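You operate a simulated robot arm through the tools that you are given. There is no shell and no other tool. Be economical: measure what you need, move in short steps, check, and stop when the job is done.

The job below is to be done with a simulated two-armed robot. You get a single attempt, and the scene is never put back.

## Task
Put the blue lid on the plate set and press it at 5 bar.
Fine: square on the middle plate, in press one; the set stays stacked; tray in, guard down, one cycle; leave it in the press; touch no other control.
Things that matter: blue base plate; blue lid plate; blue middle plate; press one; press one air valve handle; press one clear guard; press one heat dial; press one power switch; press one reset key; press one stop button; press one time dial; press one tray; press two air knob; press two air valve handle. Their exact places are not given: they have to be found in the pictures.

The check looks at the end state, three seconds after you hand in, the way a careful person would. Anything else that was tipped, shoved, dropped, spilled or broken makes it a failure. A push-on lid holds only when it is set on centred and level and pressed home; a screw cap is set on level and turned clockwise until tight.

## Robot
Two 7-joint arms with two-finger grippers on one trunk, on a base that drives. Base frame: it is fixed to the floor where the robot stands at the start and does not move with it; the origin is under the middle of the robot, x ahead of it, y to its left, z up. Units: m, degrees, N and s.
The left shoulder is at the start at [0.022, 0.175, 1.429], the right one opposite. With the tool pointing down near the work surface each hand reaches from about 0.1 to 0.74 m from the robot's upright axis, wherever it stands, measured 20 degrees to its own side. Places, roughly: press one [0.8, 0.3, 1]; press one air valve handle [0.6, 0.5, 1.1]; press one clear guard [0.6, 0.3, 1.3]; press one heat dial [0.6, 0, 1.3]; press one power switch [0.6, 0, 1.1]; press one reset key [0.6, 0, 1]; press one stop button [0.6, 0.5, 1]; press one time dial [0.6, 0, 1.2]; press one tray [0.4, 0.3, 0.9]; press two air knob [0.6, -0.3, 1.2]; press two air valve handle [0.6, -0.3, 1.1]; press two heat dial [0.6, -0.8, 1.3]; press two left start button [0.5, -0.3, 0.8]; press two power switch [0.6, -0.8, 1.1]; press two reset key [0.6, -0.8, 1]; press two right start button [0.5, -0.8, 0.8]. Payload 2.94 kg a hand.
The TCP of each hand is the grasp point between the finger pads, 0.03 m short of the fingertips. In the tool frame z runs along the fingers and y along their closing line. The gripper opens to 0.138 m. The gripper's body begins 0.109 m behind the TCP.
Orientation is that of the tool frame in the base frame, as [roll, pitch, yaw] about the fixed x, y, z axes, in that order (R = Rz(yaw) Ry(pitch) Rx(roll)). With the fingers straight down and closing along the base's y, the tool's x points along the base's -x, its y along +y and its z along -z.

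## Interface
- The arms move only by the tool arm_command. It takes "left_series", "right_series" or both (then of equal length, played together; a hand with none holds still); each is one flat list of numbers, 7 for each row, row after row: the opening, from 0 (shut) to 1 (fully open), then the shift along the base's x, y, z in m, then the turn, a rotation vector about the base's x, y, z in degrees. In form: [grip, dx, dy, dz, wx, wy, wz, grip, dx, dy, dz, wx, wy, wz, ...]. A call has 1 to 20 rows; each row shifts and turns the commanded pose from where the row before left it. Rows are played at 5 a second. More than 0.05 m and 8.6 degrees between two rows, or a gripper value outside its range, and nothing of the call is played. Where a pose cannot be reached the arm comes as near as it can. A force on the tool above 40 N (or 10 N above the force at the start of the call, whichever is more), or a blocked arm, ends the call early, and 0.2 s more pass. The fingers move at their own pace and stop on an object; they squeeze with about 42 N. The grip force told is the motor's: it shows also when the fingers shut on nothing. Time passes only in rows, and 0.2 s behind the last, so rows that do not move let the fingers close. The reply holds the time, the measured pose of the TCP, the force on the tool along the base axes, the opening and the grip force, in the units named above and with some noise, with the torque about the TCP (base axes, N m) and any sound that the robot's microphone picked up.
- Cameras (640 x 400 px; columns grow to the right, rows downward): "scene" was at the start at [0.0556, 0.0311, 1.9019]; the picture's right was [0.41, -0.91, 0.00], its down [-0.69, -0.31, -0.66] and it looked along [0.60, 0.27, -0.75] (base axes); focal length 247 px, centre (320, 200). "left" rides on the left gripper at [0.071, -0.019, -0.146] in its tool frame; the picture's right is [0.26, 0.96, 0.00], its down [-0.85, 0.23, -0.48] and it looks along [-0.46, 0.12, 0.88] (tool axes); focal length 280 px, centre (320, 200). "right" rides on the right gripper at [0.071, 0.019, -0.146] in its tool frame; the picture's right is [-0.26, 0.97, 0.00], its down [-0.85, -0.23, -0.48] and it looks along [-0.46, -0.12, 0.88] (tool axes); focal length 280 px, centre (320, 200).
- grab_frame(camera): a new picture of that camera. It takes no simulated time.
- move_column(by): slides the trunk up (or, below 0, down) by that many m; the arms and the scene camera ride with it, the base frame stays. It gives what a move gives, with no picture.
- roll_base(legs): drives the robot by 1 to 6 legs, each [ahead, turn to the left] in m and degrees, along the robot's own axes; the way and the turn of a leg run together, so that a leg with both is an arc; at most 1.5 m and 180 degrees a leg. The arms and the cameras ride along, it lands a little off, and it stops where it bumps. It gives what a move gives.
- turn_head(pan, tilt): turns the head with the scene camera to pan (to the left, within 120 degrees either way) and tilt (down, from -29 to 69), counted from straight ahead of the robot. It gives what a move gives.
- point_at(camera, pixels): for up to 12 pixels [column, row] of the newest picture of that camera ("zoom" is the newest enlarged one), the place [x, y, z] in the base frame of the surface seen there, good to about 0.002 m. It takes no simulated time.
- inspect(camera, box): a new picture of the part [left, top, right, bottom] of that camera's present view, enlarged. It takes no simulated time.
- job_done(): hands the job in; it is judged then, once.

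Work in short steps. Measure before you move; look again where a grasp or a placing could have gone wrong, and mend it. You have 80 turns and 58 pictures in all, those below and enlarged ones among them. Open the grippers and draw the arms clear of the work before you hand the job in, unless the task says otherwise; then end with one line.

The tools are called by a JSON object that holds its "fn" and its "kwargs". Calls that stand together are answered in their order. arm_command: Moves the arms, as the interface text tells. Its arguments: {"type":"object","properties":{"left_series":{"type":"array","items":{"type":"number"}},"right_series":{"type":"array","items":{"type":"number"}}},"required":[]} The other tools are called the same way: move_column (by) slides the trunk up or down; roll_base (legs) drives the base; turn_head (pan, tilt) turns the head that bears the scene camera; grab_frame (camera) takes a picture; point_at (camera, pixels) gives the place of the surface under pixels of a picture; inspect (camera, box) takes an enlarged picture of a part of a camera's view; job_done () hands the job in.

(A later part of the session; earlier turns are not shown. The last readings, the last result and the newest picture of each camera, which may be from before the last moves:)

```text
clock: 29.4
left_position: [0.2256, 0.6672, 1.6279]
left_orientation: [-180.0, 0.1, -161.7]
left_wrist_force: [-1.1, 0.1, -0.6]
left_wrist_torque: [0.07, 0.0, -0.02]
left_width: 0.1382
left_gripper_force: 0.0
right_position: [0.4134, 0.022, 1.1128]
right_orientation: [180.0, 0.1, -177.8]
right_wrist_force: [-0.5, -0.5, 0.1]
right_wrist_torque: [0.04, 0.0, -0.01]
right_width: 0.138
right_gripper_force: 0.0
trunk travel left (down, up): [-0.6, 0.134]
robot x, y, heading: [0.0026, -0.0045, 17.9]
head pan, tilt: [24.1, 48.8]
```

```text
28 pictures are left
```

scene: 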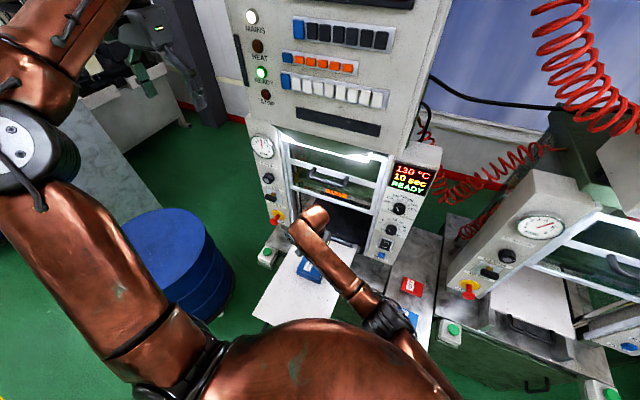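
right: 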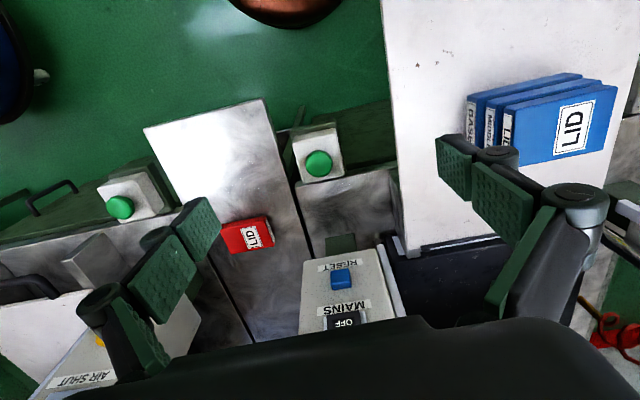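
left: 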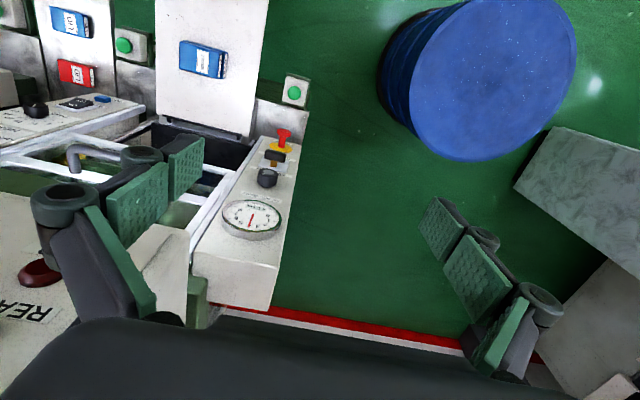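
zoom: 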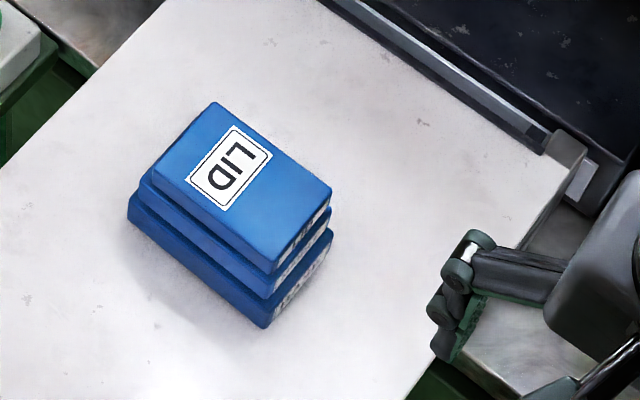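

Row 5 was too long and nothing moved. I split it and send it again.

{"fn": "arm_command", "kwargs": {"right_series": [1, 0, 0.045, 0, 0, 0, 0, 1, 0, 0.045, 0, 0, 0, 0, 1, 0.01, 0.045, 0, 0, 0, 0, 1, 0.02, 0.045, 0, 0, 0, 0, 1, 0.02, 0.045, 0, 0, 0, 0, 1, 0, 0.002, -0.036, 0, 0, 0, 1, 0, 0, -0.04, 0, 0, 0, 1, 0, 0, -0.03, 0, 0, 0, 1, 0, 0, -0.01, 0, 0, 0, 1, 0, 0, 0, 0, 0, 0]}}

{"fn": "grab_frame", "kwargs": {"camera": "right"}}

```text
clock: 31.6
left_position: [0.2254, 0.6703, 1.6248]
left_orientation: [180.0, 0.0, -161.7]
left_wrist_force: [-0.3, 0.6, -0.4]
left_wrist_torque: [0.0, -0.01, -0.02]
left_width: 0.138
left_gripper_force: 0.2
right_position: [0.4639, 0.2547, 0.997]
right_orientation: [-180.0, 0.1, -177.7]
right_wrist_force: [0.5, -0.3, -0.2]
right_wrist_torque: [0.02, 0.01, 0.02]
right_width: 0.138
right_gripper_force: 0.1
trunk travel left (down, up): [-0.6, 0.134]
robot x, y, heading: [-0.002, -0.0024, 18.4]
head pan, tilt: [24.1, 48.8]
```

```text
27 pictures are left
```

right: 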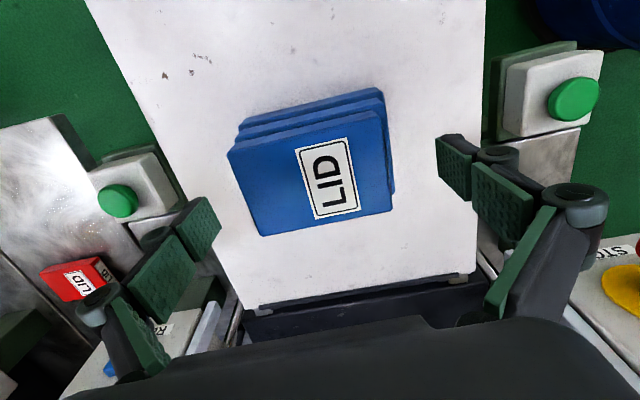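

The TCP reads y 0.2547, more than I meant. I read it again before closing.

{"fn": "arm_command", "kwargs": {"right_series": [1, 0, 0, 0, 0, 0, 0]}}

{"fn": "arm_command", "kwargs": {"right_series": [1, 0, 0, 0, 0, 0, 0]}}

{"fn": "point_at", "kwargs": {"camera": "right", "pixels": [[235, 175], [387, 145], [240, 133], [388, 150], [390, 165], [200, 220], [455, 160], [310, 170]]}}

```text
clock: 32.0
left_position: [0.2251, 0.6694, 1.6266]
left_orientation: [180.0, -0.1, -161.8]
left_wrist_force: [-0.3, 0.2, 0.8]
left_wrist_torque: [0.02, 0.02, 0.01]
left_width: 0.138
left_gripper_force: 0.2
right_position: [0.4645, 0.2537, 0.9978]
right_orientation: [180.0, 0.1, -177.7]
right_wrist_force: [-0.2, 0.3, -0.2]
right_wrist_torque: [0.0, -0.04, -0.01]
right_width: 0.138
right_gripper_force: 0.1
trunk travel left (down, up): [-0.6, 0.134]
robot x, y, heading: [0.0018, 0.0022, 18.4]
head pan, tilt: [24.1, 48.8]
```

```text
clock: 32.4
left_position: [0.225, 0.6715, 1.6246]
left_orientation: [179.9, 0.0, -161.7]
left_wrist_force: [-0.7, -0.6, -0.5]
left_wrist_torque: [0.0, -0.02, -0.02]
left_width: 0.1381
left_gripper_force: 0.0
right_position: [0.4639, 0.2526, 0.9968]
right_orientation: [-179.9, 0.1, -177.7]
right_wrist_force: [1.0, -0.4, 0.1]
right_wrist_torque: [0.0, -0.02, 0.0]
right_width: 0.138
right_gripper_force: 0.1
trunk travel left (down, up): [-0.6, 0.134]
robot x, y, heading: [-0.002, -0.0004, 18.2]
head pan, tilt: [24.1, 48.8]
```

```text
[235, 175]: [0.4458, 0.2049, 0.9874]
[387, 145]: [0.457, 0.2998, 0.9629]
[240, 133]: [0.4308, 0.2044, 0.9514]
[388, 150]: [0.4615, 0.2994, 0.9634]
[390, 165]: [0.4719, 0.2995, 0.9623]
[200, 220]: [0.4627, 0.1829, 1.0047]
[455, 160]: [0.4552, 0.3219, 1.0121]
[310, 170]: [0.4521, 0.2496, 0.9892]
```

The TCP and the finger pads both centre on y of about 0.2525, and the middle plate's centre is 0.250. I shift -2 mm and close gently to 0.66.

{"fn": "arm_command", "kwargs": {"right_series": [1, 0, -0.002, 0, 0, 0, 0, 1, 0, 0, 0, 0, 0, 0, 0.8, 0, 0, 0, 0, 0, 0, 0.74, 0, 0, 0, 0, 0, 0, 0.7, 0, 0, 0, 0, 0, 0, 0.68, 0, 0, 0, 0, 0, 0, 0.665, 0, 0, 0, 0, 0, 0, 0.665, 0, 0, 0, 0, 0, 0, 0.665, 0, 0, 0, 0, 0, 0]}}

{"fn": "arm_command", "kwargs": {"right_series": [0.8, 0, 0, 0, 0, 0, 0, 1, 0, 0, 0, 0, 0, 0, 1, 0, 0, 0, 0, 0, 0, 1, 0, 0, 0.03, 0, 0, 0, 1, 0, 0, 0.045, 0, 0, 0, 1, 0, 0, 0.045, 0, 0, 0, 1, 0, 0, 0, 0, 0, 0]}}

{"fn": "inspect", "kwargs": {"camera": "right", "box": [230, 40, 410, 160]}}

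```text
clock: 34.4
left_position: [0.225, 0.6698, 1.6256]
left_orientation: [-179.9, 0.0, -161.8]
left_wrist_force: [-0.1, -0.4, 0.3]
left_wrist_torque: [-0.02, 0.01, -0.03]
left_width: 0.138
left_gripper_force: 0.2
right_position: [0.4642, 0.2509, 0.9965]
right_orientation: [179.9, 0.0, -177.7]
right_wrist_force: [0.1, -1.1, -0.4]
right_wrist_torque: [-0.03, -0.05, 0.0]
right_width: 0.0921
right_gripper_force: 0.4
trunk travel left (down, up): [-0.6, 0.134]
robot x, y, heading: [0.0007, 0.0011, 18.2]
head pan, tilt: [24.1, 48.8]
```

```text
clock: 36.0
left_position: [0.2253, 0.67, 1.6267]
left_orientation: [180.0, 0.0, -161.8]
left_wrist_force: [0.4, -0.3, 0.2]
left_wrist_torque: [0.01, 0.0, 0.0]
left_width: 0.138
left_gripper_force: 0.1
right_position: [0.4633, 0.2515, 1.117]
right_orientation: [-179.9, 0.0, -177.7]
right_wrist_force: [0.2, 0.8, -0.3]
right_wrist_torque: [0.0, -0.02, 0.02]
right_width: 0.1382
right_gripper_force: 0.0
trunk travel left (down, up): [-0.6, 0.134]
robot x, y, heading: [-0.0003, 0.0007, 18.5]
head pan, tilt: [24.1, 48.8]
```

```text
3.33 times, centred on (320, 100) of right
```

zoom: 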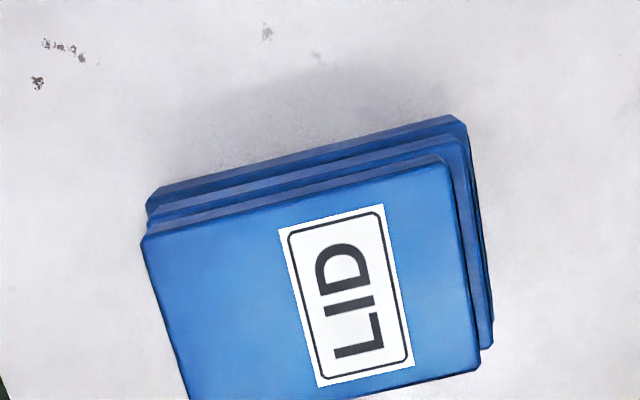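

{"fn": "point_at", "kwargs": {"camera": "zoom", "pixels": [[150, 262], [458, 220], [145, 240], [440, 162], [475, 255], [470, 225], [240, 215], [400, 172], [465, 200], [473, 366]]}}

```text
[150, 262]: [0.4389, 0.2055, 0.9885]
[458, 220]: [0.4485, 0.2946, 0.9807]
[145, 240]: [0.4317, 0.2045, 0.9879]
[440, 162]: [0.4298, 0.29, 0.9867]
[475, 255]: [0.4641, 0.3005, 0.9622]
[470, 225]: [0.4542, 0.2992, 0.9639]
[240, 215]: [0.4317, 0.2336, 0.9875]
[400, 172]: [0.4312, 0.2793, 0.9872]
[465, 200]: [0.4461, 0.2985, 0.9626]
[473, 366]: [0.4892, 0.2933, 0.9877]
```

The lid is centred within 1 mm (lid y 0.2045–0.2946, middle 0.2005–0.300). Now I draw the right hand aside and bring the left hand to point forward at the air knob, and turn the head back toward the press.

{"fn": "arm_command", "kwargs": {"left_series": [1, 0.0139, -0.0129, -0.0276, 0, 0, -6.1, 1, 0.0139, -0.0129, -0.0276, 0, 0, -6.1, 1, 0.0139, -0.0129, -0.0276, 0, 0, -6.1, 1, 0.0139, -0.0129, -0.0276, 0, -8.2, 0, 1, 0.0139, -0.0129, -0.0276, 0, -8.2, 0, 1, 0.0139, -0.0129, -0.0276, 0, -8.2, 0, 1, 0.0139, -0.0129, -0.0276, 0, -8.2, 0, 1, 0.0139, -0.0129, -0.0276, 0, -8.2, 0, 1, 0.0139, -0.0129, -0.0276, 0, -8.2, 0, 1, 0.0139, -0.0129, -0.0276, 0, -8.2, 0, 1, 0.0139, -0.0129, -0.0276, 0, -8.2, 0, 1, 0.0139, -0.0129, -0.0276, 0, -8.2, 0, 1, 0.0139, -0.0129, -0.0276, 0, -8.2, 0, 1, 0.0139, -0.0129, -0.0276, 0, -8.0, 0, 1, 0, 0, 0, 0, 0, 0], "right_series": [1, 0, 0, 0.04, 0, 0, 0, 1, -0.02, -0.04, 0.02, 0, 0, 0, 1, -0.02, -0.045, 0, 0, 0, 0, 1, -0.02, -0.045, 0, 0, 0, 0, 1, 0, -0.045, 0, 0, 0, 0, 1, 0, -0.045, 0, 0, 0, 0, 1, 0, -0.045, 0, 0, 0, 0, 1, 0, 0, 0, 0, 0, 0, 1, 0, 0, 0, 0, 0, 0, 1, 0, 0, 0, 0, 0, 0, 1, 0, 0, 0, 0, 0, 0, 1, 0, 0, 0, 0, 0, 0, 1, 0, 0, 0, 0, 0, 0, 1, 0, 0, 0, 0, 0, 0, 1, 0, 0, 0, 0, 0, 0]}}

{"fn": "turn_head", "kwargs": {"pan": 8, "tilt": 42}}

{"fn": "grab_frame", "kwargs": {"camera": "scene"}}

{"fn": "grab_frame", "kwargs": {"camera": "left"}}

```text
clock: 39.2
left_position: [0.4183, 0.4889, 1.2407]
left_orientation: [-13.3, 90.0, -13.0]
left_wrist_force: [0.1, 0.1, 0.0]
left_wrist_torque: [0.0, 0.01, -0.04]
left_width: 0.1379
left_gripper_force: 0.1
right_position: [0.4042, -0.0156, 1.1786]
right_orientation: [-179.9, 0.0, -177.7]
right_wrist_force: [-0.6, 0.8, 0.5]
right_wrist_torque: [-0.02, 0.0, -0.01]
right_width: 0.1382
right_gripper_force: 0.1
trunk travel left (down, up): [-0.6, 0.134]
robot x, y, heading: [0.0015, -0.0003, 18.3]
head pan, tilt: [24.1, 48.8]
```

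```text
clock: 40.0
left_position: [0.4181, 0.4875, 1.2416]
left_orientation: [150.4, 89.9, 150.4]
left_wrist_force: [-0.1, -0.1, -0.3]
left_wrist_torque: [0.0, -0.02, 0.01]
left_width: 0.1381
left_gripper_force: 0.1
right_position: [0.4054, -0.0166, 1.1771]
right_orientation: [-179.9, 0.0, -177.6]
right_wrist_force: [0.3, 0.4, 0.0]
right_wrist_torque: [-0.01, 0.01, -0.02]
right_width: 0.1378
right_gripper_force: 0.1
trunk travel left (down, up): [-0.6, 0.134]
robot x, y, heading: [0.002, 0.0033, 18.0]
head pan, tilt: [8.0, 42.0]
```

```text
25 pictures are left
```

scene: 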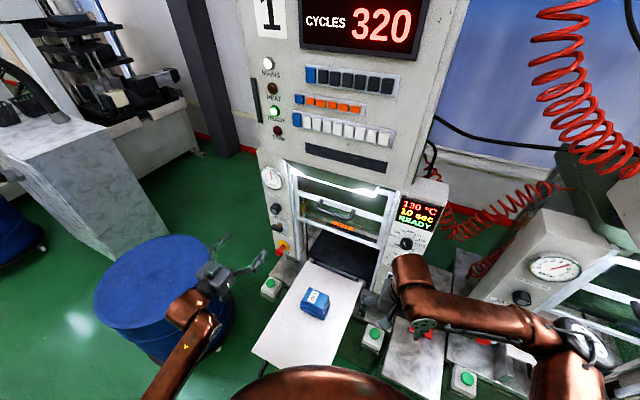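

```text
24 pictures are left
```

left: 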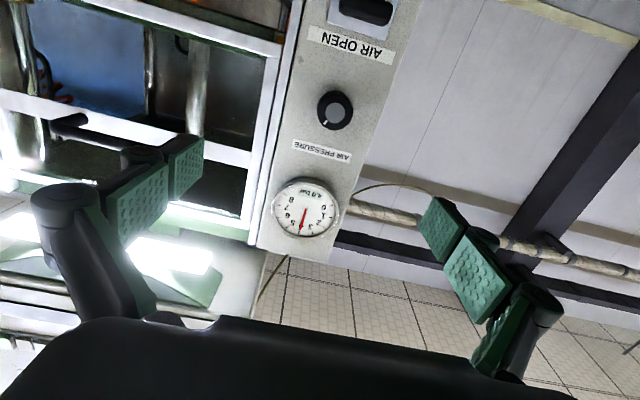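

The left camera sees the knob at (333,110), the gauge at (304,207) and the valve handle at (365,10), upside down. I measure them and enlarge.

{"fn": "point_at", "kwargs": {"camera": "left", "pixels": [[331, 110], [318, 112], [350, 107], [336, 95], [333, 128], [300, 110], [375, 110], [304, 207], [365, 10], [340, 8], [390, 14], [285, 80]]}}

{"fn": "inspect", "kwargs": {"camera": "left", "box": [260, 0, 420, 240]}}

```text
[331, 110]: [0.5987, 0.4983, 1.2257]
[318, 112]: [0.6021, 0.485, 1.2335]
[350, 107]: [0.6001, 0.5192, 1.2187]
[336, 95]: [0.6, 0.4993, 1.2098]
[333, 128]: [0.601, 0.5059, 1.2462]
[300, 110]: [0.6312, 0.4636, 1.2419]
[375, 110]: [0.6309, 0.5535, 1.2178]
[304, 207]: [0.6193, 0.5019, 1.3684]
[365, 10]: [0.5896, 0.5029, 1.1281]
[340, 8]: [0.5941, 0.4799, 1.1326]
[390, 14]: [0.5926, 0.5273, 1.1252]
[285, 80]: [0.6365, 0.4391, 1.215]
```

```text
1.67 times, centred on (340, 120) of left
```

zoom: 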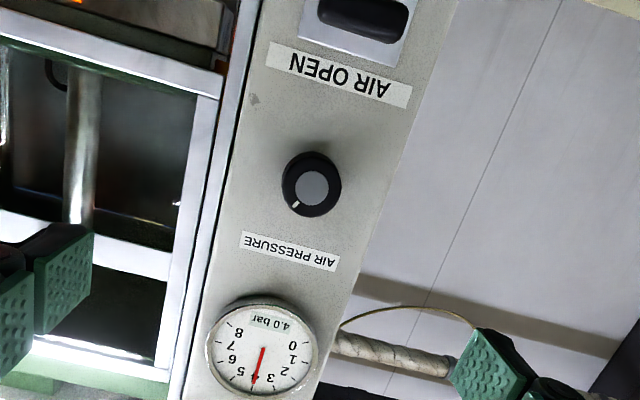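

Knob: centre (y 0.502, z 1.228), face at x 0.599, panel at 0.631, diameter about 0.036. I approach with the fingers at 0.6, tips stopping short of the panel.

{"fn": "arm_command", "kwargs": {"left_series": [0.6, 0.03, 0.007, -0.0065, 0, 0, 0, 0.6, 0.03, 0.007, -0.0065, 0, 0, 0, 0.6, 0.04, 0, 0, 0, 0, 0, 0.6, 0.04, 0, 0, 0, 0, 0, 0.6, 0, 0, 0, 0, 0, 0, 0.6, 0, 0, 0, 0, 0, 0]}}

{"fn": "grab_frame", "kwargs": {"camera": "left"}}

```text
clock: 41.4
left_position: [0.5599, 0.5016, 1.2262]
left_orientation: [72.3, 90.0, 72.3]
left_wrist_force: [1.1, -0.1, 0.7]
left_wrist_torque: [-0.01, -0.02, 0.0]
left_width: 0.0829
left_gripper_force: 0.1
right_position: [0.4057, -0.0173, 1.1781]
right_orientation: [-180.0, -0.1, -177.7]
right_wrist_force: [0.7, 0.3, 0.3]
right_wrist_torque: [0.0, 0.02, 0.02]
right_width: 0.1379
right_gripper_force: 0.1
trunk travel left (down, up): [-0.6, 0.134]
robot x, y, heading: [0.0031, 0.0007, 18.3]
head pan, tilt: [8.0, 42.0]
```

```text
22 pictures are left
```

left: 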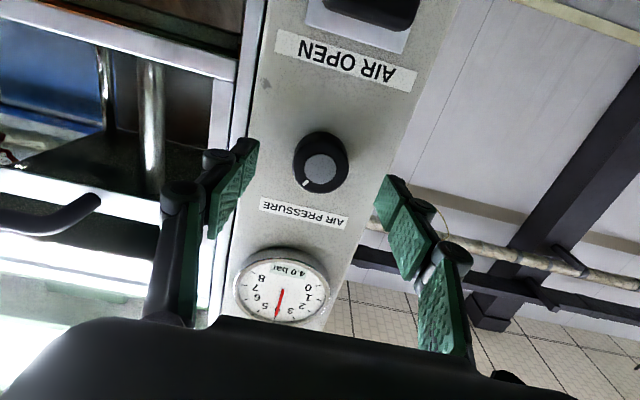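

The fingers straddle the knob. I advance 0.035 m and close on it.

{"fn": "arm_command", "kwargs": {"left_series": [0.6, 0.02, 0, 0.001, 0, 0, 0, 0.6, 0.015, 0, 0.001, 0, 0, 0, 0.6, 0, 0, 0, 0, 0, 0, 0.3, 0, 0, 0, 0, 0, 0, 0, 0, 0, 0, 0, 0, 0, 0, 0, 0, 0, 0, 0, 0, 0, 0, 0, 0, 0, 0, 0, 0, 0, 0, 0, 0, 0, 0]}}

{"fn": "grab_frame", "kwargs": {"camera": "left"}}

{"fn": "inspect", "kwargs": {"camera": "scene", "box": [240, 150, 320, 270]}}

```text
clock: 43.2
left_position: [0.5949, 0.5035, 1.2264]
left_orientation: [141.4, 90.0, 141.4]
left_wrist_force: [0.3, -0.2, 0.2]
left_wrist_torque: [-0.01, -0.01, 0.01]
left_width: 0.041
left_gripper_force: 45.3
right_position: [0.405, -0.0169, 1.177]
right_orientation: [179.9, -0.1, -177.7]
right_wrist_force: [0.0, -0.6, 0.3]
right_wrist_torque: [-0.01, 0.0, -0.02]
right_width: 0.138
right_gripper_force: 0.0
trunk travel left (down, up): [-0.6, 0.134]
robot x, y, heading: [-0.0019, -0.0014, 18.3]
head pan, tilt: [8.0, 42.0]
```

```text
21 pictures are left
```

left: 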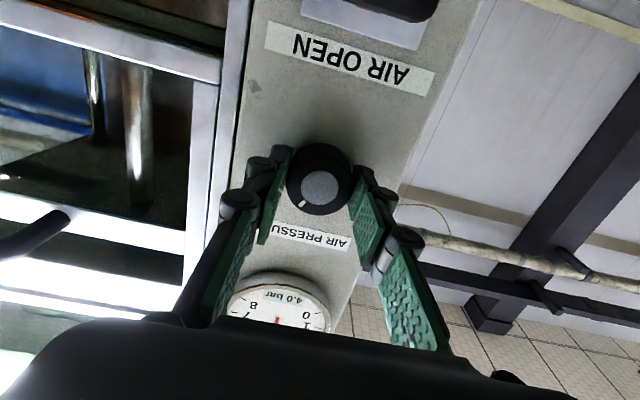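

```text
3.33 times, centred on (280, 210) of scene
```

zoom: 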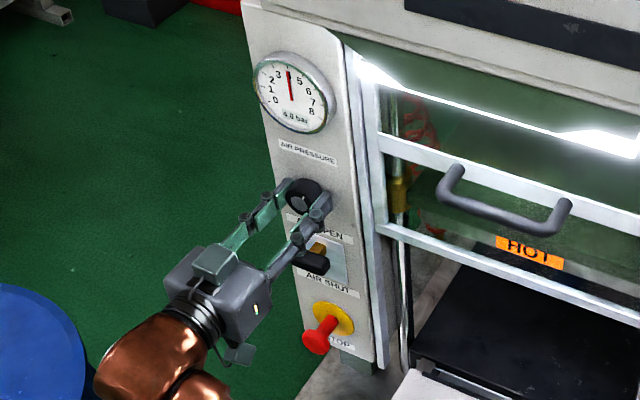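

The knob is gripped (width 0.041), and the scene camera reads the gauge. I turn it 16° clockwise (+x) and read.

{"fn": "arm_command", "kwargs": {"left_series": [0, 0, 0, 0, 8, 0, 0, 0, 0, 0, 0, 8, 0, 0, 0, 0, 0, 0, 0, 0, 0]}}

{"fn": "inspect", "kwargs": {"camera": "scene", "box": [250, 155, 298, 215]}}

```text
clock: 44.0
left_position: [0.5955, 0.5037, 1.2273]
left_orientation: [90.0, 73.9, 89.9]
left_wrist_force: [-0.6, -1.8, -3.3]
left_wrist_torque: [-0.02, 0.13, 0.06]
left_width: 0.0412
left_gripper_force: 44.8
right_position: [0.4049, -0.0168, 1.1768]
right_orientation: [180.0, 0.0, -177.8]
right_wrist_force: [1.1, 0.4, -0.6]
right_wrist_torque: [0.01, 0.01, 0.0]
right_width: 0.138
right_gripper_force: 0.1
trunk travel left (down, up): [-0.6, 0.134]
robot x, y, heading: [-0.0001, -0.0006, 18.4]
head pan, tilt: [8.0, 42.0]
```

```text
6.67 times, centred on (274, 185) of scene
```

zoom: 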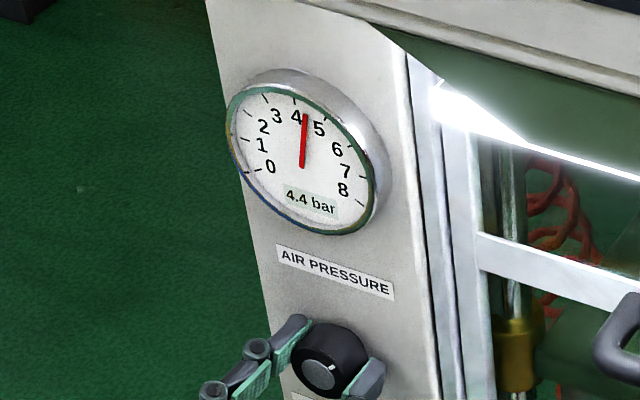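

It reads 4.4 bar after 16°, about 38°/bar. I turn 22° more and read.

{"fn": "arm_command", "kwargs": {"left_series": [0, 0, 0, 0, 8, 0, 0, 0, 0, 0, 0, 8, 0, 0, 0, 0, 0, 0, 6, 0, 0, 0, 0, 0, 0, 0, 0, 0]}}

{"fn": "inspect", "kwargs": {"camera": "scene", "box": [250, 155, 298, 215]}}

```text
clock: 45.0
left_position: [0.5953, 0.5026, 1.2272]
left_orientation: [90.1, 51.9, 89.9]
left_wrist_force: [0.1, -2.0, -5.0]
left_wrist_torque: [0.0, 0.17, 0.1]
left_width: 0.0411
left_gripper_force: 45.2
right_position: [0.4047, -0.0176, 1.1773]
right_orientation: [-180.0, 0.0, -177.7]
right_wrist_force: [0.5, -0.2, -0.7]
right_wrist_torque: [0.0, 0.02, 0.02]
right_width: 0.138
right_gripper_force: 0.0
trunk travel left (down, up): [-0.6, 0.134]
robot x, y, heading: [-0.0031, -0.0009, 18.4]
head pan, tilt: [8.0, 42.0]
```

```text
6.67 times, centred on (274, 185) of scene
```

zoom: 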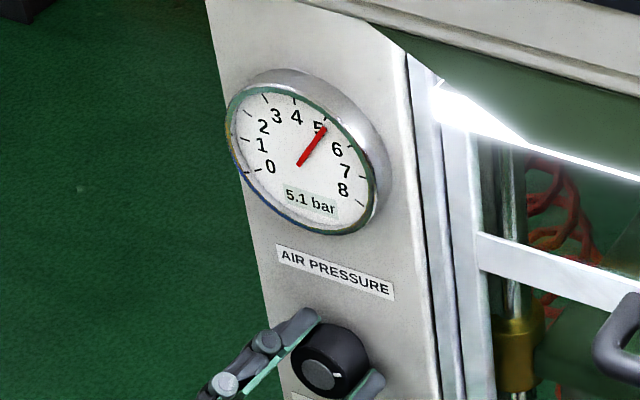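

5.1 bar (38° gives about 1.12 bar). I turn back 4.2° and read.

{"fn": "arm_command", "kwargs": {"left_series": [0, 0, 0, 0, -4.2, 0, 0, 0, 0, 0, 0, 0, 0, 0, 0, 0, 0, 0, 0, 0, 0]}}

{"fn": "inspect", "kwargs": {"camera": "scene", "box": [250, 155, 298, 215]}}

```text
clock: 45.8
left_position: [0.5948, 0.5025, 1.2273]
left_orientation: [90.1, 56.3, 90.1]
left_wrist_force: [1.5, -2.2, -6.9]
left_wrist_torque: [0.01, 0.19, -0.11]
left_width: 0.0412
left_gripper_force: 44.6
right_position: [0.4068, -0.0168, 1.1781]
right_orientation: [180.0, 0.0, -177.7]
right_wrist_force: [-0.8, 0.5, 0.1]
right_wrist_torque: [0.0, 0.0, 0.01]
right_width: 0.1379
right_gripper_force: 0.0
trunk travel left (down, up): [-0.6, 0.134]
robot x, y, heading: [0.0015, 0.0031, 18.0]
head pan, tilt: [8.0, 42.0]
```

```text
6.67 times, centred on (274, 185) of scene
```

zoom: 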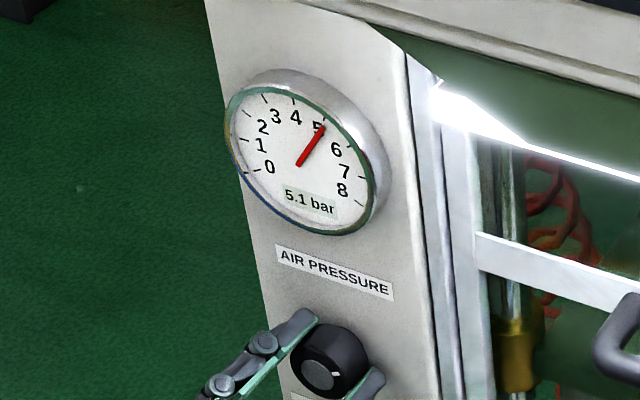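

It still reads 5.1, so there is some slack in the grip. I turn back 3° more.

{"fn": "arm_command", "kwargs": {"left_series": [0, 0, 0, 0, -3, 0, 0, 0, 0, 0, 0, 0, 0, 0, 0, 0, 0, 0, 0, 0, 0]}}

{"fn": "inspect", "kwargs": {"camera": "scene", "box": [250, 155, 298, 215]}}

```text
clock: 46.6
left_position: [0.5941, 0.5026, 1.2283]
left_orientation: [90.2, 59.4, 90.1]
left_wrist_force: [1.7, -2.3, -7.9]
left_wrist_torque: [0.02, 0.22, -0.15]
left_width: 0.041
left_gripper_force: 44.9
right_position: [0.4064, -0.0178, 1.1774]
right_orientation: [180.0, -0.2, -177.7]
right_wrist_force: [-0.7, 0.5, -0.5]
right_wrist_torque: [-0.01, 0.05, 0.0]
right_width: 0.1379
right_gripper_force: 0.0
trunk travel left (down, up): [-0.6, 0.134]
robot x, y, heading: [-0.0018, -0.0025, 18.3]
head pan, tilt: [8.0, 42.0]
```

```text
6.67 times, centred on (274, 185) of scene
```

zoom: 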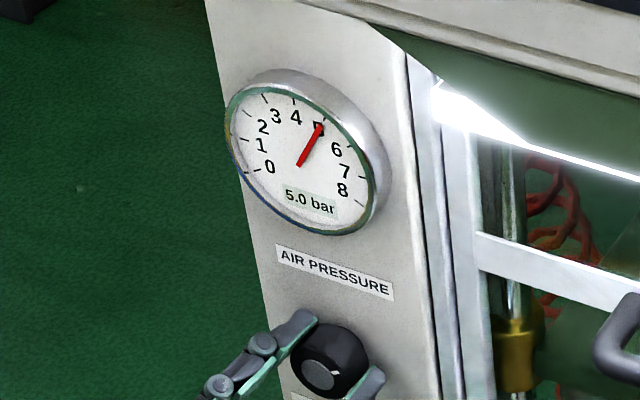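

It reads 5.0 bar. I release, back straight out, turn the hand level again and check the gauge.

{"fn": "arm_command", "kwargs": {"left_series": [0.6, 0, 0, 0, 0, 0, 0, 0.6, 0, 0, 0, 0, 0, 0, 0.6, 0, 0, 0, 0, 0, 0, 0.6, -0.03, 0, 0, 0, 0, 0, 0.6, -0.04, 0, 0, 0, 0, 0, 0.6, -0.045, 0, 0, 0, 0, 0, 0.6, -0.045, 0, 0, 0, 0, 0, 0.6, 0, 0, 0, 0, 0, 0]}}

{"fn": "inspect", "kwargs": {"camera": "scene", "box": [250, 155, 346, 275]}}

```text
clock: 48.4
left_position: [0.4348, 0.5033, 1.2286]
left_orientation: [90.0, 59.2, 90.0]
left_wrist_force: [0.4, -0.2, -0.6]
left_wrist_torque: [0.0, 0.02, -0.02]
left_width: 0.0827
left_gripper_force: 0.0
right_position: [0.4062, -0.0169, 1.1765]
right_orientation: [180.0, -0.1, -177.7]
right_wrist_force: [0.7, 0.3, -0.2]
right_wrist_torque: [0.01, 0.08, -0.02]
right_width: 0.1379
right_gripper_force: 0.0
trunk travel left (down, up): [-0.6, 0.134]
robot x, y, heading: [-0.0, -0.004, 18.3]
head pan, tilt: [8.0, 42.0]
```

```text
3.33 times, centred on (298, 215) of scene
```

zoom: 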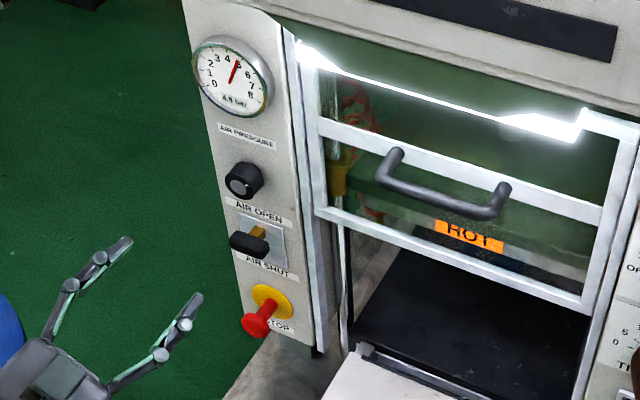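

The readout may now say 4.9, so I enlarge it.

{"fn": "inspect", "kwargs": {"camera": "scene", "box": [260, 165, 284, 195]}}

```text
13.33 times, centred on (272, 180) of scene
```

zoom: 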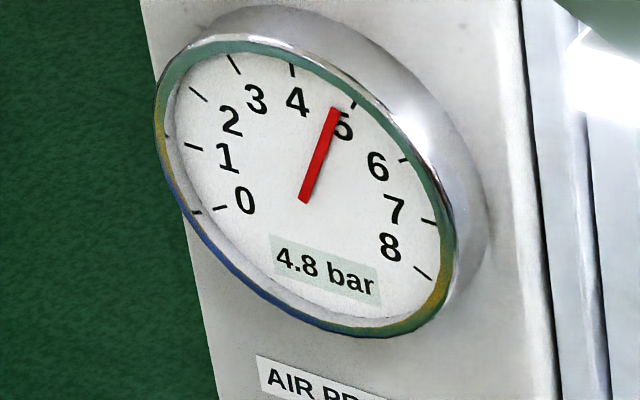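

It reads 4.8: the gauge lags and the release shifted it slightly. I grip again in the present attitude, turn +6°, wait a second and read.

{"fn": "arm_command", "kwargs": {"left_series": [0.6, 0.04, 0, -0.001, 0, 0, 0, 0.6, 0.045, 0, 0, 0, 0, 0, 0.6, 0.045, 0, 0, 0, 0, 0, 0.6, 0.03, 0, 0, 0, 0, 0, 0.6, 0, 0, 0, 0, 0, 0, 0.4, 0, 0, 0, 0, 0, 0, 0.3, 0, 0, 0, 0, 0, 0, 0.15, 0, 0, 0, 0, 0, 0, 0.15, 0, 0, 0, 0, 0, 0, 0.15, 0, 0, 0, 0, 0, 0, 0.15, 0, 0, 0, 6, 0, 0, 0.15, 0, 0, 0, 0, 0, 0, 0.15, 0, 0, 0, 0, 0, 0, 0.15, 0, 0, 0, 0, 0, 0, 0.15, 0, 0, 0, 0, 0, 0, 0.15, 0, 0, 0, 0, 0, 0, 0.15, 0, 0, 0, 0, 0, 0]}}

{"fn": "inspect", "kwargs": {"camera": "scene", "box": [260, 165, 284, 195]}}

```text
clock: 52.0
left_position: [0.5931, 0.504, 1.2269]
left_orientation: [89.9, 53.2, 90.0]
left_wrist_force: [-6.3, -5.2, -5.4]
left_wrist_torque: [0.02, 0.16, -0.12]
left_width: 0.041
left_gripper_force: 45.4
right_position: [0.4064, -0.0165, 1.1768]
right_orientation: [180.0, 0.0, -177.7]
right_wrist_force: [-0.4, 0.5, -0.5]
right_wrist_torque: [0.01, 0.02, 0.0]
right_width: 0.1379
right_gripper_force: 0.0
trunk travel left (down, up): [-0.6, 0.134]
robot x, y, heading: [0.0007, 0.0019, 18.3]
head pan, tilt: [8.0, 42.0]
```

```text
13.33 times, centred on (272, 180) of scene
```

zoom: 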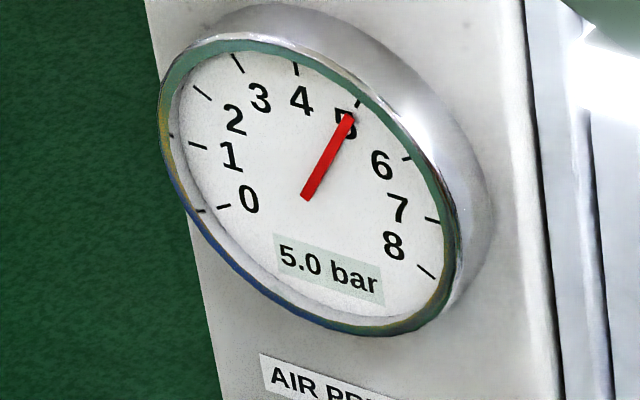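

5.0 bar. I release gradually, wait, back out, and read again.

{"fn": "arm_command", "kwargs": {"left_series": [0.32, 0, 0, 0, 0, 0, 0, 0.4, 0, 0, 0, 0, 0, 0, 0.6, 0, 0, 0, 0, 0, 0, 0.6, 0, 0, 0, 0, 0, 0, 0.6, -0.03, 0, 0, 0, 0, 0, 0.6, -0.03, 0, 0, 0, 0, 0, 0.6, 0, 0, 0, 0, 0, 0, 0.6, 0, 0, 0, 0, 0, 0]}}

{"fn": "inspect", "kwargs": {"camera": "scene", "box": [260, 165, 284, 195]}}

```text
clock: 53.8
left_position: [0.5321, 0.5045, 1.2264]
left_orientation: [89.8, 53.3, 89.9]
left_wrist_force: [0.3, 0.2, -0.4]
left_wrist_torque: [0.02, -0.01, 0.0]
left_width: 0.0826
left_gripper_force: 0.1
right_position: [0.4048, -0.0163, 1.1779]
right_orientation: [180.0, 0.0, -177.7]
right_wrist_force: [0.2, 0.0, 0.0]
right_wrist_torque: [-0.02, -0.03, 0.02]
right_width: 0.1378
right_gripper_force: 0.0
trunk travel left (down, up): [-0.6, 0.134]
robot x, y, heading: [-0.0002, 0.0007, 18.0]
head pan, tilt: [8.0, 42.0]
```

```text
13.33 times, centred on (272, 180) of scene
```

zoom: 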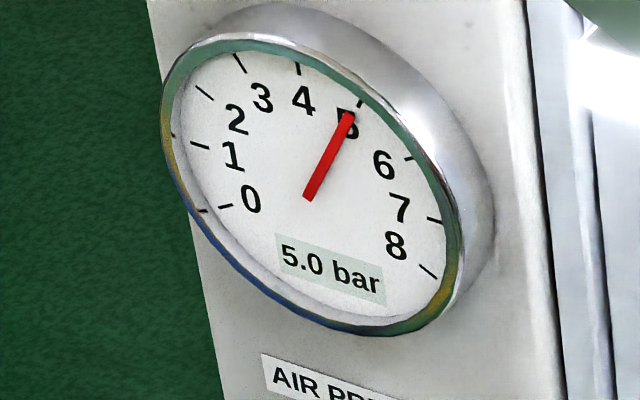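

The gauge holds 5.0 bar. Next I bring the left hand back to pointing down beside the press, and the right hand toward the tray's front edge to look at it.

{"fn": "arm_command", "kwargs": {"left_series": [0.6, -0.045, 0, 0, -7.36, 0, 0, 0.6, -0.045, 0, 0, -7.36, 0, 0, 0.6, -0.042, 0, 0, -7.36, 0, 0, 0.6, 0, 0.01, 0, -7.36, 0, 0, 0.6, 0, 0.01, 0, -7.36, 0, 0, 0.6, 0, 0.01, 0, 0, 8.2, 0, 0.6, 0, 0.01, 0, 0, 8.2, 0, 0.6, 0, 0.01, 0, 0, 8.2, 0, 0.6, 0, 0, 0, 0, 8.2, 0, 0.6, 0, 0, 0, 0, 8.2, 0, 0.6, 0, 0, 0, 0, 8.2, 0, 0.6, 0, 0, 0, 0, 8.2, 0, 0.6, 0, 0, 0, 0, 8.2, 0, 0.6, 0, 0, 0, 0, 8.2, 0, 0.6, 0, 0, 0, 0, 8.2, 0, 0.6, 0, 0, 0, 0, 8, 0], "right_series": [1, -0.03, 0, 0, 0, 0, 0, 1, -0.03, 0, 0, 0, 0, 0, 1, -0.03, 0.02, 0, 0, 0, 0, 1, -0.03, 0.03, 0, 0, 0, 0, 1, -0.03, 0.03, 0, 0, 0, 0, 1, -0.03, 0.03, 0, 0, 0, 0, 1, 0, 0.03, 0, 0, 0, 0, 1, 0, 0.03, 0, 0, 0, 0, 0.5, 0, 0.03, 0, 0, 0, 0, 0, 0, 0, 0, 0, 0, 0, 0, 0, 0, 0, 0, 0, 0, 0, 0, 0, 0, 0, 0, 0, 0, 0, 0, 0, 0, 0, 0, 0, 0, 0, 0, 0, 0, 0, 0, 0, 0, 0, 0, 0, 0, 0, 0, 0, 0, 0, 0, 0, 0]}}

{"fn": "grab_frame", "kwargs": {"camera": "right"}}

```text
refused: series must hold 7 numbers for each row
```

```text
11 pictures are left
```

right: 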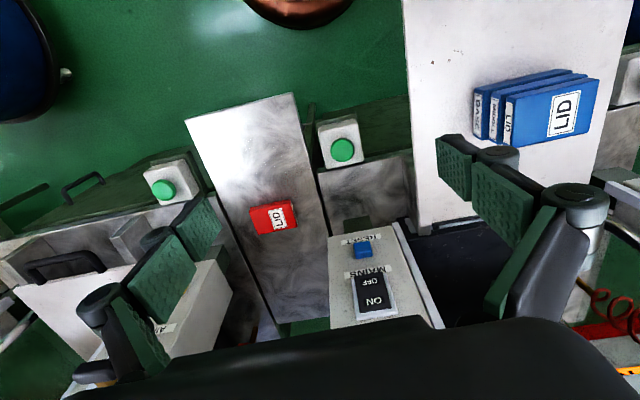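

That was refused for a row count error. I send it again in corrected form, without a picture.

{"fn": "arm_command", "kwargs": {"left_series": [0.6, -0.045, 0, 0, -7.36, 0, 0, 0.6, -0.045, 0, 0, -7.36, 0, 0, 0.6, -0.042, 0, 0, -7.36, 0, 0, 0.6, 0, 0.01, 0, -7.36, 0, 0, 0.6, 0, 0.01, 0, -7.36, 0, 0, 0.6, 0, 0.01, 0, 0, 8.2, 0, 0.6, 0, 0.01, 0, 0, 8.2, 0, 0.6, 0, 0.01, 0, 0, 8.2, 0, 0.6, 0, 0, 0, 0, 8.2, 0, 0.6, 0, 0, 0, 0, 8.2, 0, 0.6, 0, 0, 0, 0, 8.2, 0, 0.6, 0, 0, 0, 0, 8.2, 0, 0.6, 0, 0, 0, 0, 8.2, 0, 0.6, 0, 0, 0, 0, 8.2, 0, 0.6, 0, 0, 0, 0, 8.2, 0, 0.6, 0, 0, 0, 0, 8, 0]}}

{"fn": "arm_command", "kwargs": {"right_series": [0.1, -0.045, 0, 0, 0, 0, 0, 0.1, -0.045, 0, 0, 0, 0, 0, 0.1, -0.045, 0, 0, 0, 0, 0, 0.1, -0.03, 0.03, 0, 0, 0, 0, 0.1, 0, 0.045, 0, 0, 0, 0, 0.1, 0, 0.045, 0, 0, 0, 0, 0.1, 0, 0.045, 0, 0, 0, 0, 0.1, 0, 0.045, 0, 0, 0, 0, 0.1, 0, 0, 0, 0, 0, 0]}}

```text
clock: 57.2
left_position: [0.403, 0.553, 1.2274]
left_orientation: [-180.0, -0.1, -179.9]
left_wrist_force: [0.4, -0.9, -0.2]
left_wrist_torque: [0.0, 0.04, 0.0]
left_width: 0.0829
left_gripper_force: 0.1
right_position: [0.4058, -0.017, 1.1776]
right_orientation: [180.0, -0.2, -177.6]
right_wrist_force: [0.6, 0.2, 0.2]
right_wrist_torque: [0.04, 0.06, 0.0]
right_width: 0.1382
right_gripper_force: 0.0
trunk travel left (down, up): [-0.6, 0.134]
robot x, y, heading: [-0.0028, -0.0024, 18.3]
head pan, tilt: [8.0, 42.0]
```

```text
clock: 59.2
left_position: [0.403, 0.5516, 1.227]
left_orientation: [-180.0, 0.0, -179.9]
left_wrist_force: [0.9, -1.1, 0.5]
left_wrist_torque: [0.04, -0.03, 0.01]
left_width: 0.0827
left_gripper_force: 0.0
right_position: [0.3814, 0.1845, 1.1911]
right_orientation: [180.0, 0.0, -177.7]
right_wrist_force: [0.5, -0.6, 0.7]
right_wrist_torque: [0.02, 0.0, -0.02]
right_width: 0.0135
right_gripper_force: 0.0
right hand out of reach, approached as far as the arm can: row 1, 2, 3, 4
trunk travel left (down, up): [-0.6, 0.134]
robot x, y, heading: [0.0045, 0.0025, 18.2]
head pan, tilt: [8.0, 42.0]
```

The right hand can't come that close in at this height. I use the last right picture to learn where press two's tray front and handle sit when in, to judge the tray's travel.

{"fn": "point_at", "kwargs": {"camera": "right", "pixels": [[65, 264], [60, 290], [30, 285], [90, 320], [342, 150], [165, 188], [412, 50], [428, 228], [440, 150], [500, 40], [85, 183], [440, 222]]}}

{"fn": "point_at", "kwargs": {"camera": "scene", "pixels": [[253, 350], [270, 366], [336, 368], [312, 262], [365, 280], [333, 212], [300, 243], [310, 228], [380, 262], [270, 288], [373, 337], [345, 250]]}}

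```text
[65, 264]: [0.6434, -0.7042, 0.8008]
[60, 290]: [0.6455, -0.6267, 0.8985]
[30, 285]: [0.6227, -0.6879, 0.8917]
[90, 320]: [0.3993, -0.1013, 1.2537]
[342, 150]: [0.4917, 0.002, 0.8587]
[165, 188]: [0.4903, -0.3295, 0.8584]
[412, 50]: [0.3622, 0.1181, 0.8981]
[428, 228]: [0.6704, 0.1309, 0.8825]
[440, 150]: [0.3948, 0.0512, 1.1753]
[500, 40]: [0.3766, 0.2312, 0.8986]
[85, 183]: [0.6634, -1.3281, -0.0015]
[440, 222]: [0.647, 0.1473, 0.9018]
```

```text
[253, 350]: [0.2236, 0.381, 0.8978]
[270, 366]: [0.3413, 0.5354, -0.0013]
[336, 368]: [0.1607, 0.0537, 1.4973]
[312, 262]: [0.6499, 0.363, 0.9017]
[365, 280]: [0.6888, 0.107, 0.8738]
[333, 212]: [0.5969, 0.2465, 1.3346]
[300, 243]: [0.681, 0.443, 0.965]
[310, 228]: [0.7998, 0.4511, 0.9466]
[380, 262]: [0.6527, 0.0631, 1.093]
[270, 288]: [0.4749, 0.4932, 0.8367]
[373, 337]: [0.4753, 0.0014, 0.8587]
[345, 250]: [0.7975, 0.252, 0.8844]
```

In press two the tray's front edge sits at x of about 0.62, so press one's tray (front edge about 0.22) needs about 0.40 m of travel. I'll push it with the left hand: first pull that hand back, then square the robot to heading 0 and back off 0.25 m.

{"fn": "arm_command", "kwargs": {"left_series": [0.6, -0.045, 0, 0, 0, 0, 0, 0.4, -0.045, 0, 0, 0, 0, 0, 0.2, -0.045, 0, 0, 0, 0, 0, 0.1, 0, 0, 0, 0, 0, 0]}}

{"fn": "roll_base", "kwargs": {"legs": [[0, -18.2], [-0.25, 0]]}}

{"fn": "turn_head", "kwargs": {"pan": 20, "tilt": 50}}

{"fn": "grab_frame", "kwargs": {"camera": "scene"}}

```text
clock: 60.2
left_position: [0.2685, 0.5522, 1.2281]
left_orientation: [180.0, -0.1, -180.0]
left_wrist_force: [0.3, 0.3, -0.1]
left_wrist_torque: [-0.01, 0.03, -0.02]
left_width: 0.0159
left_gripper_force: 0.1
right_position: [0.3822, 0.1839, 1.1906]
right_orientation: [-179.9, -0.1, -177.6]
right_wrist_force: [0.3, 0.9, 0.1]
right_wrist_torque: [-0.01, 0.04, 0.0]
right_width: 0.0137
right_gripper_force: 0.1
trunk travel left (down, up): [-0.6, 0.134]
robot x, y, heading: [-0.0008, -0.0035, 18.3]
head pan, tilt: [8.0, 42.0]
```

```text
clock: 63.0
left_position: [0.1787, 0.4419, 1.2284]
left_orientation: [-180.0, 0.0, 161.8]
left_wrist_force: [0.4, -0.3, -0.2]
left_wrist_torque: [0.01, -0.07, 0.0]
left_width: 0.0139
left_gripper_force: 0.0
right_position: [0.1697, 0.0554, 1.1916]
right_orientation: [-179.9, 0.0, 164.1]
right_wrist_force: [0.6, 0.6, 0.1]
right_wrist_torque: [-0.01, 0.03, 0.02]
right_width: 0.0138
right_gripper_force: 0.2
trunk travel left (down, up): [-0.6, 0.134]
robot x, y, heading: [-0.2508, 0.0003, -0.0]
head pan, tilt: [8.0, 42.0]
```

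```text
clock: 63.8
left_position: [0.1775, 0.4414, 1.2291]
left_orientation: [180.0, 0.0, 161.8]
left_wrist_force: [0.2, 0.1, -0.5]
left_wrist_torque: [0.01, -0.02, 0.01]
left_width: 0.014
left_gripper_force: 0.1
right_position: [0.1683, 0.0557, 1.1924]
right_orientation: [-180.0, 0.0, 164.0]
right_wrist_force: [-0.2, -0.4, 0.0]
right_wrist_torque: [0.0, 0.01, 0.03]
right_width: 0.0137
right_gripper_force: 0.0
trunk travel left (down, up): [-0.6, 0.134]
robot x, y, heading: [-0.2517, -0.0011, -0.1]
head pan, tilt: [20.0, 50.0]
```

```text
10 pictures are left
```

scene: 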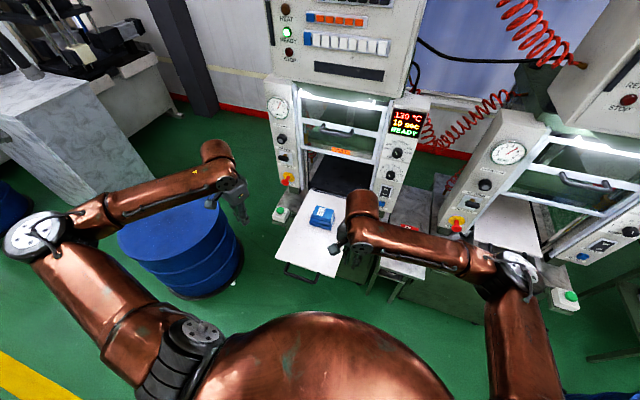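

Now the tray front and its handle are visible near (300,272). I measure them, and press two's tray front and guard for comparison.

{"fn": "point_at", "kwargs": {"camera": "scene", "pixels": [[299, 277], [288, 268], [315, 281], [280, 256], [332, 274], [305, 264], [312, 268], [330, 126], [320, 134], [278, 213], [323, 217], [523, 256]]}}

{"fn": "inspect", "kwargs": {"camera": "scene", "box": [260, 190, 360, 290]}}

```text
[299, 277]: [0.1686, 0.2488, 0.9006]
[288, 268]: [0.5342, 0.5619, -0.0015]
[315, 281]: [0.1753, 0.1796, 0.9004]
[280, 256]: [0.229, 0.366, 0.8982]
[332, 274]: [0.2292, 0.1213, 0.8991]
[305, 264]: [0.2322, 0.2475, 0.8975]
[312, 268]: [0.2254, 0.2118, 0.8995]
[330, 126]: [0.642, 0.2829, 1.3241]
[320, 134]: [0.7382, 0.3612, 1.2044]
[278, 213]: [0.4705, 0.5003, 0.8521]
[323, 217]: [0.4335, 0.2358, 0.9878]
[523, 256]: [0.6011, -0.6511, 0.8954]
```

```text
4.00 times, centred on (310, 240) of scene
```

zoom: 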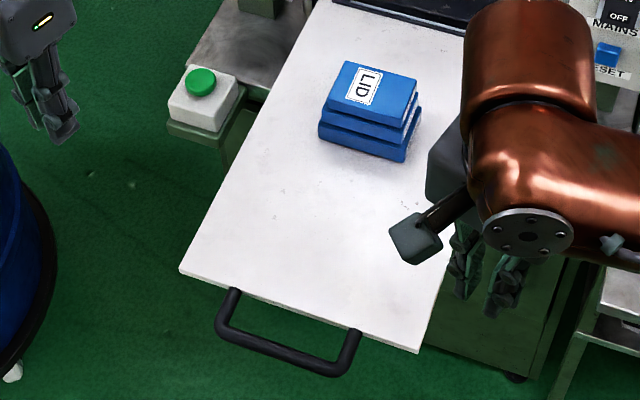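

The handle bar is at x 0.169, y 0.18–0.31, z 0.90. I move the right arm out of the way, and set the left hand in front of the bar with its fingers spread 0.069 and tilted 30° forward.

{"fn": "arm_command", "kwargs": {"right_series": [0.1, 0, -0.045, 0, 0, 0, 0, 0.1, 0, -0.045, 0, 0, 0, 0, 0.1, 0, -0.045, 0, 0, 0, 0, 0.1, 0, -0.045, 0, 0, 0, 0, 0.1, 0, -0.045, 0, 0, 0, 0, 0.1, 0, 0, 0, 0, 0, 0, 0.1, 0, 0, 0, 0, 0, 0], "left_series": [0.5, -0.0082, -0.0277, -0.0187, 0, 0, 6.07, 0.5, -0.0082, -0.0277, -0.0187, 0, 0, 6.07, 0.5, -0.0082, -0.0277, -0.0187, 0, 0, 6.07, 0.5, -0.0082, -0.0277, -0.0187, 0, -7.5, 0, 0.5, -0.0082, -0.0277, -0.0187, 0, -7.5, 0, 0.5, -0.0082, -0.0277, -0.0187, 0, -7.5, 0, 0.5, -0.0082, -0.0277, -0.0187, 0, -7.5, 0]}}

{"fn": "arm_command", "kwargs": {"left_series": [0.5, 0, 0, -0.04, 0, 0, 0, 0.5, 0, 0, -0.04, 0, 0, 0, 0.5, 0, 0, -0.04, 0, 0, 0, 0.5, 0, 0, -0.04, 0, 0, 0, 0.5, 0, 0, -0.025, 0, 0, 0, 0.5, 0, 0, 0, 0, 0, 0]}}

{"fn": "inspect", "kwargs": {"camera": "scene", "box": [240, 190, 360, 300]}}

```text
clock: 65.4
left_position: [0.1584, 0.2719, 1.0794]
left_orientation: [179.5, 30.2, 179.6]
left_wrist_force: [-0.4, -2.8, -0.4]
left_wrist_torque: [0.23, -0.06, 0.15]
left_width: 0.0692
left_gripper_force: 0.1
left hand out of reach, approached as far as the arm can: row 4, 5, 6
right_position: [0.1699, -0.171, 1.1922]
right_orientation: [179.8, 0.0, 164.0]
right_wrist_force: [-0.1, 0.0, -0.2]
right_wrist_torque: [0.02, -0.08, -0.02]
right_width: 0.0138
right_gripper_force: 0.1
trunk travel left (down, up): [-0.6, 0.134]
robot x, y, heading: [-0.2526, -0.001, 0.0]
head pan, tilt: [20.0, 50.0]
```

```text
clock: 66.5
left_position: [0.1694, 0.2758, 0.9298]
left_orientation: [179.5, 32.2, 179.8]
left_wrist_force: [-3.8, 6.2, 17.1]
left_wrist_torque: [0.84, -0.1, 0.21]
left_width: 0.0513
left_gripper_force: 5.5
right_position: [0.1716, -0.1698, 1.1923]
right_orientation: [-179.9, 0.0, 164.0]
right_wrist_force: [0.5, 0.1, 0.6]
right_wrist_torque: [0.0, 0.04, 0.01]
right_width: 0.0139
right_gripper_force: 0.1
trunk travel left (down, up): [-0.6, 0.134]
robot x, y, heading: [-0.2487, -0.0004, 0.1]
head pan, tilt: [20.0, 50.0]
stopped in row 5 (left hand): the force on the tool passed its limit at 56 N (the readings are from after the stop); the commanded pose is now the measured one
```

```text
3.64 times, centred on (300, 245) of scene
```

zoom: 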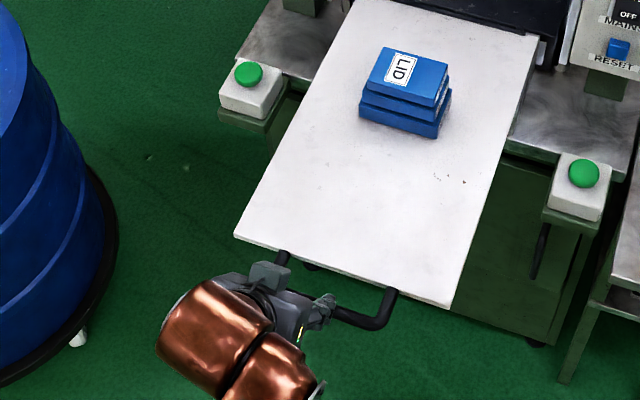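

The hand came down on the handle bar at x 0.169 because the approach had fallen short of the goal. The stack and tray look undisturbed. I lift off, and back the base 0.12 m for room.

{"fn": "arm_command", "kwargs": {"left_series": [0.5, 0, 0, 0.03, 0, 0, 0, 0.5, 0, 0, 0.045, 0, 0, 0, 0.5, 0, 0, 0, 0, 0, 0]}}

{"fn": "roll_base", "kwargs": {"legs": [[-0.12, 0]]}}

```text
clock: 67.3
left_position: [0.1677, 0.2731, 0.9982]
left_orientation: [179.7, 31.7, 179.9]
left_wrist_force: [0.4, -0.3, 0.2]
left_wrist_torque: [0.0, -0.01, -0.02]
left_width: 0.069
left_gripper_force: 0.0
right_position: [0.1724, -0.169, 1.1925]
right_orientation: [180.0, -0.1, 164.0]
right_wrist_force: [0.1, -0.3, 1.2]
right_wrist_torque: [-0.03, -0.02, 0.05]
right_width: 0.0137
right_gripper_force: 0.1
trunk travel left (down, up): [-0.6, 0.134]
robot x, y, heading: [-0.2482, -0.0019, -0.1]
head pan, tilt: [20.0, 50.0]
```

```text
clock: 68.5
left_position: [0.0466, 0.2728, 0.9991]
left_orientation: [179.9, 31.8, 179.9]
left_wrist_force: [0.3, -0.1, -0.3]
left_wrist_torque: [0.04, 0.03, 0.01]
left_width: 0.0691
left_gripper_force: 0.1
right_position: [0.0523, -0.1696, 1.1918]
right_orientation: [-180.0, 0.0, 164.0]
right_wrist_force: [0.0, -0.7, 0.0]
right_wrist_torque: [-0.05, -0.01, -0.02]
right_width: 0.0138
right_gripper_force: 0.0
trunk travel left (down, up): [-0.6, 0.134]
robot x, y, heading: [-0.3701, -0.0012, 0.1]
head pan, tilt: [20.0, 50.0]
```

Clear of the handle. I lower to z 0.903 and shift to y 0.249, in front of the bar.

{"fn": "arm_command", "kwargs": {"left_series": [0.5, 0, -0.012, -0.032, 0, 0, 0, 0.5, 0, -0.012, -0.032, 0, 0, 0, 0.5, 0, 0, -0.032, 0, 0, 0, 0.5, 0, 0, 0, 0, 0, 0]}}

{"fn": "grab_frame", "kwargs": {"camera": "left"}}

```text
clock: 69.5
left_position: [0.0487, 0.2496, 0.904]
left_orientation: [179.8, 31.9, 179.8]
left_wrist_force: [0.0, 0.6, -0.1]
left_wrist_torque: [0.03, 0.01, 0.02]
left_width: 0.0691
left_gripper_force: 0.1
right_position: [0.0531, -0.1682, 1.1922]
right_orientation: [180.0, -0.1, 164.1]
right_wrist_force: [0.7, -0.3, 0.2]
right_wrist_torque: [0.01, -0.01, -0.01]
right_width: 0.0139
right_gripper_force: 0.0
trunk travel left (down, up): [-0.6, 0.134]
robot x, y, heading: [-0.3714, 0.001, 0.1]
head pan, tilt: [20.0, 50.0]
```

```text
7 pictures are left
```

left: 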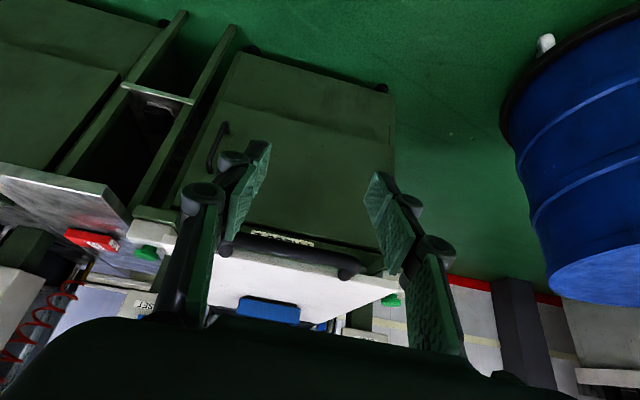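

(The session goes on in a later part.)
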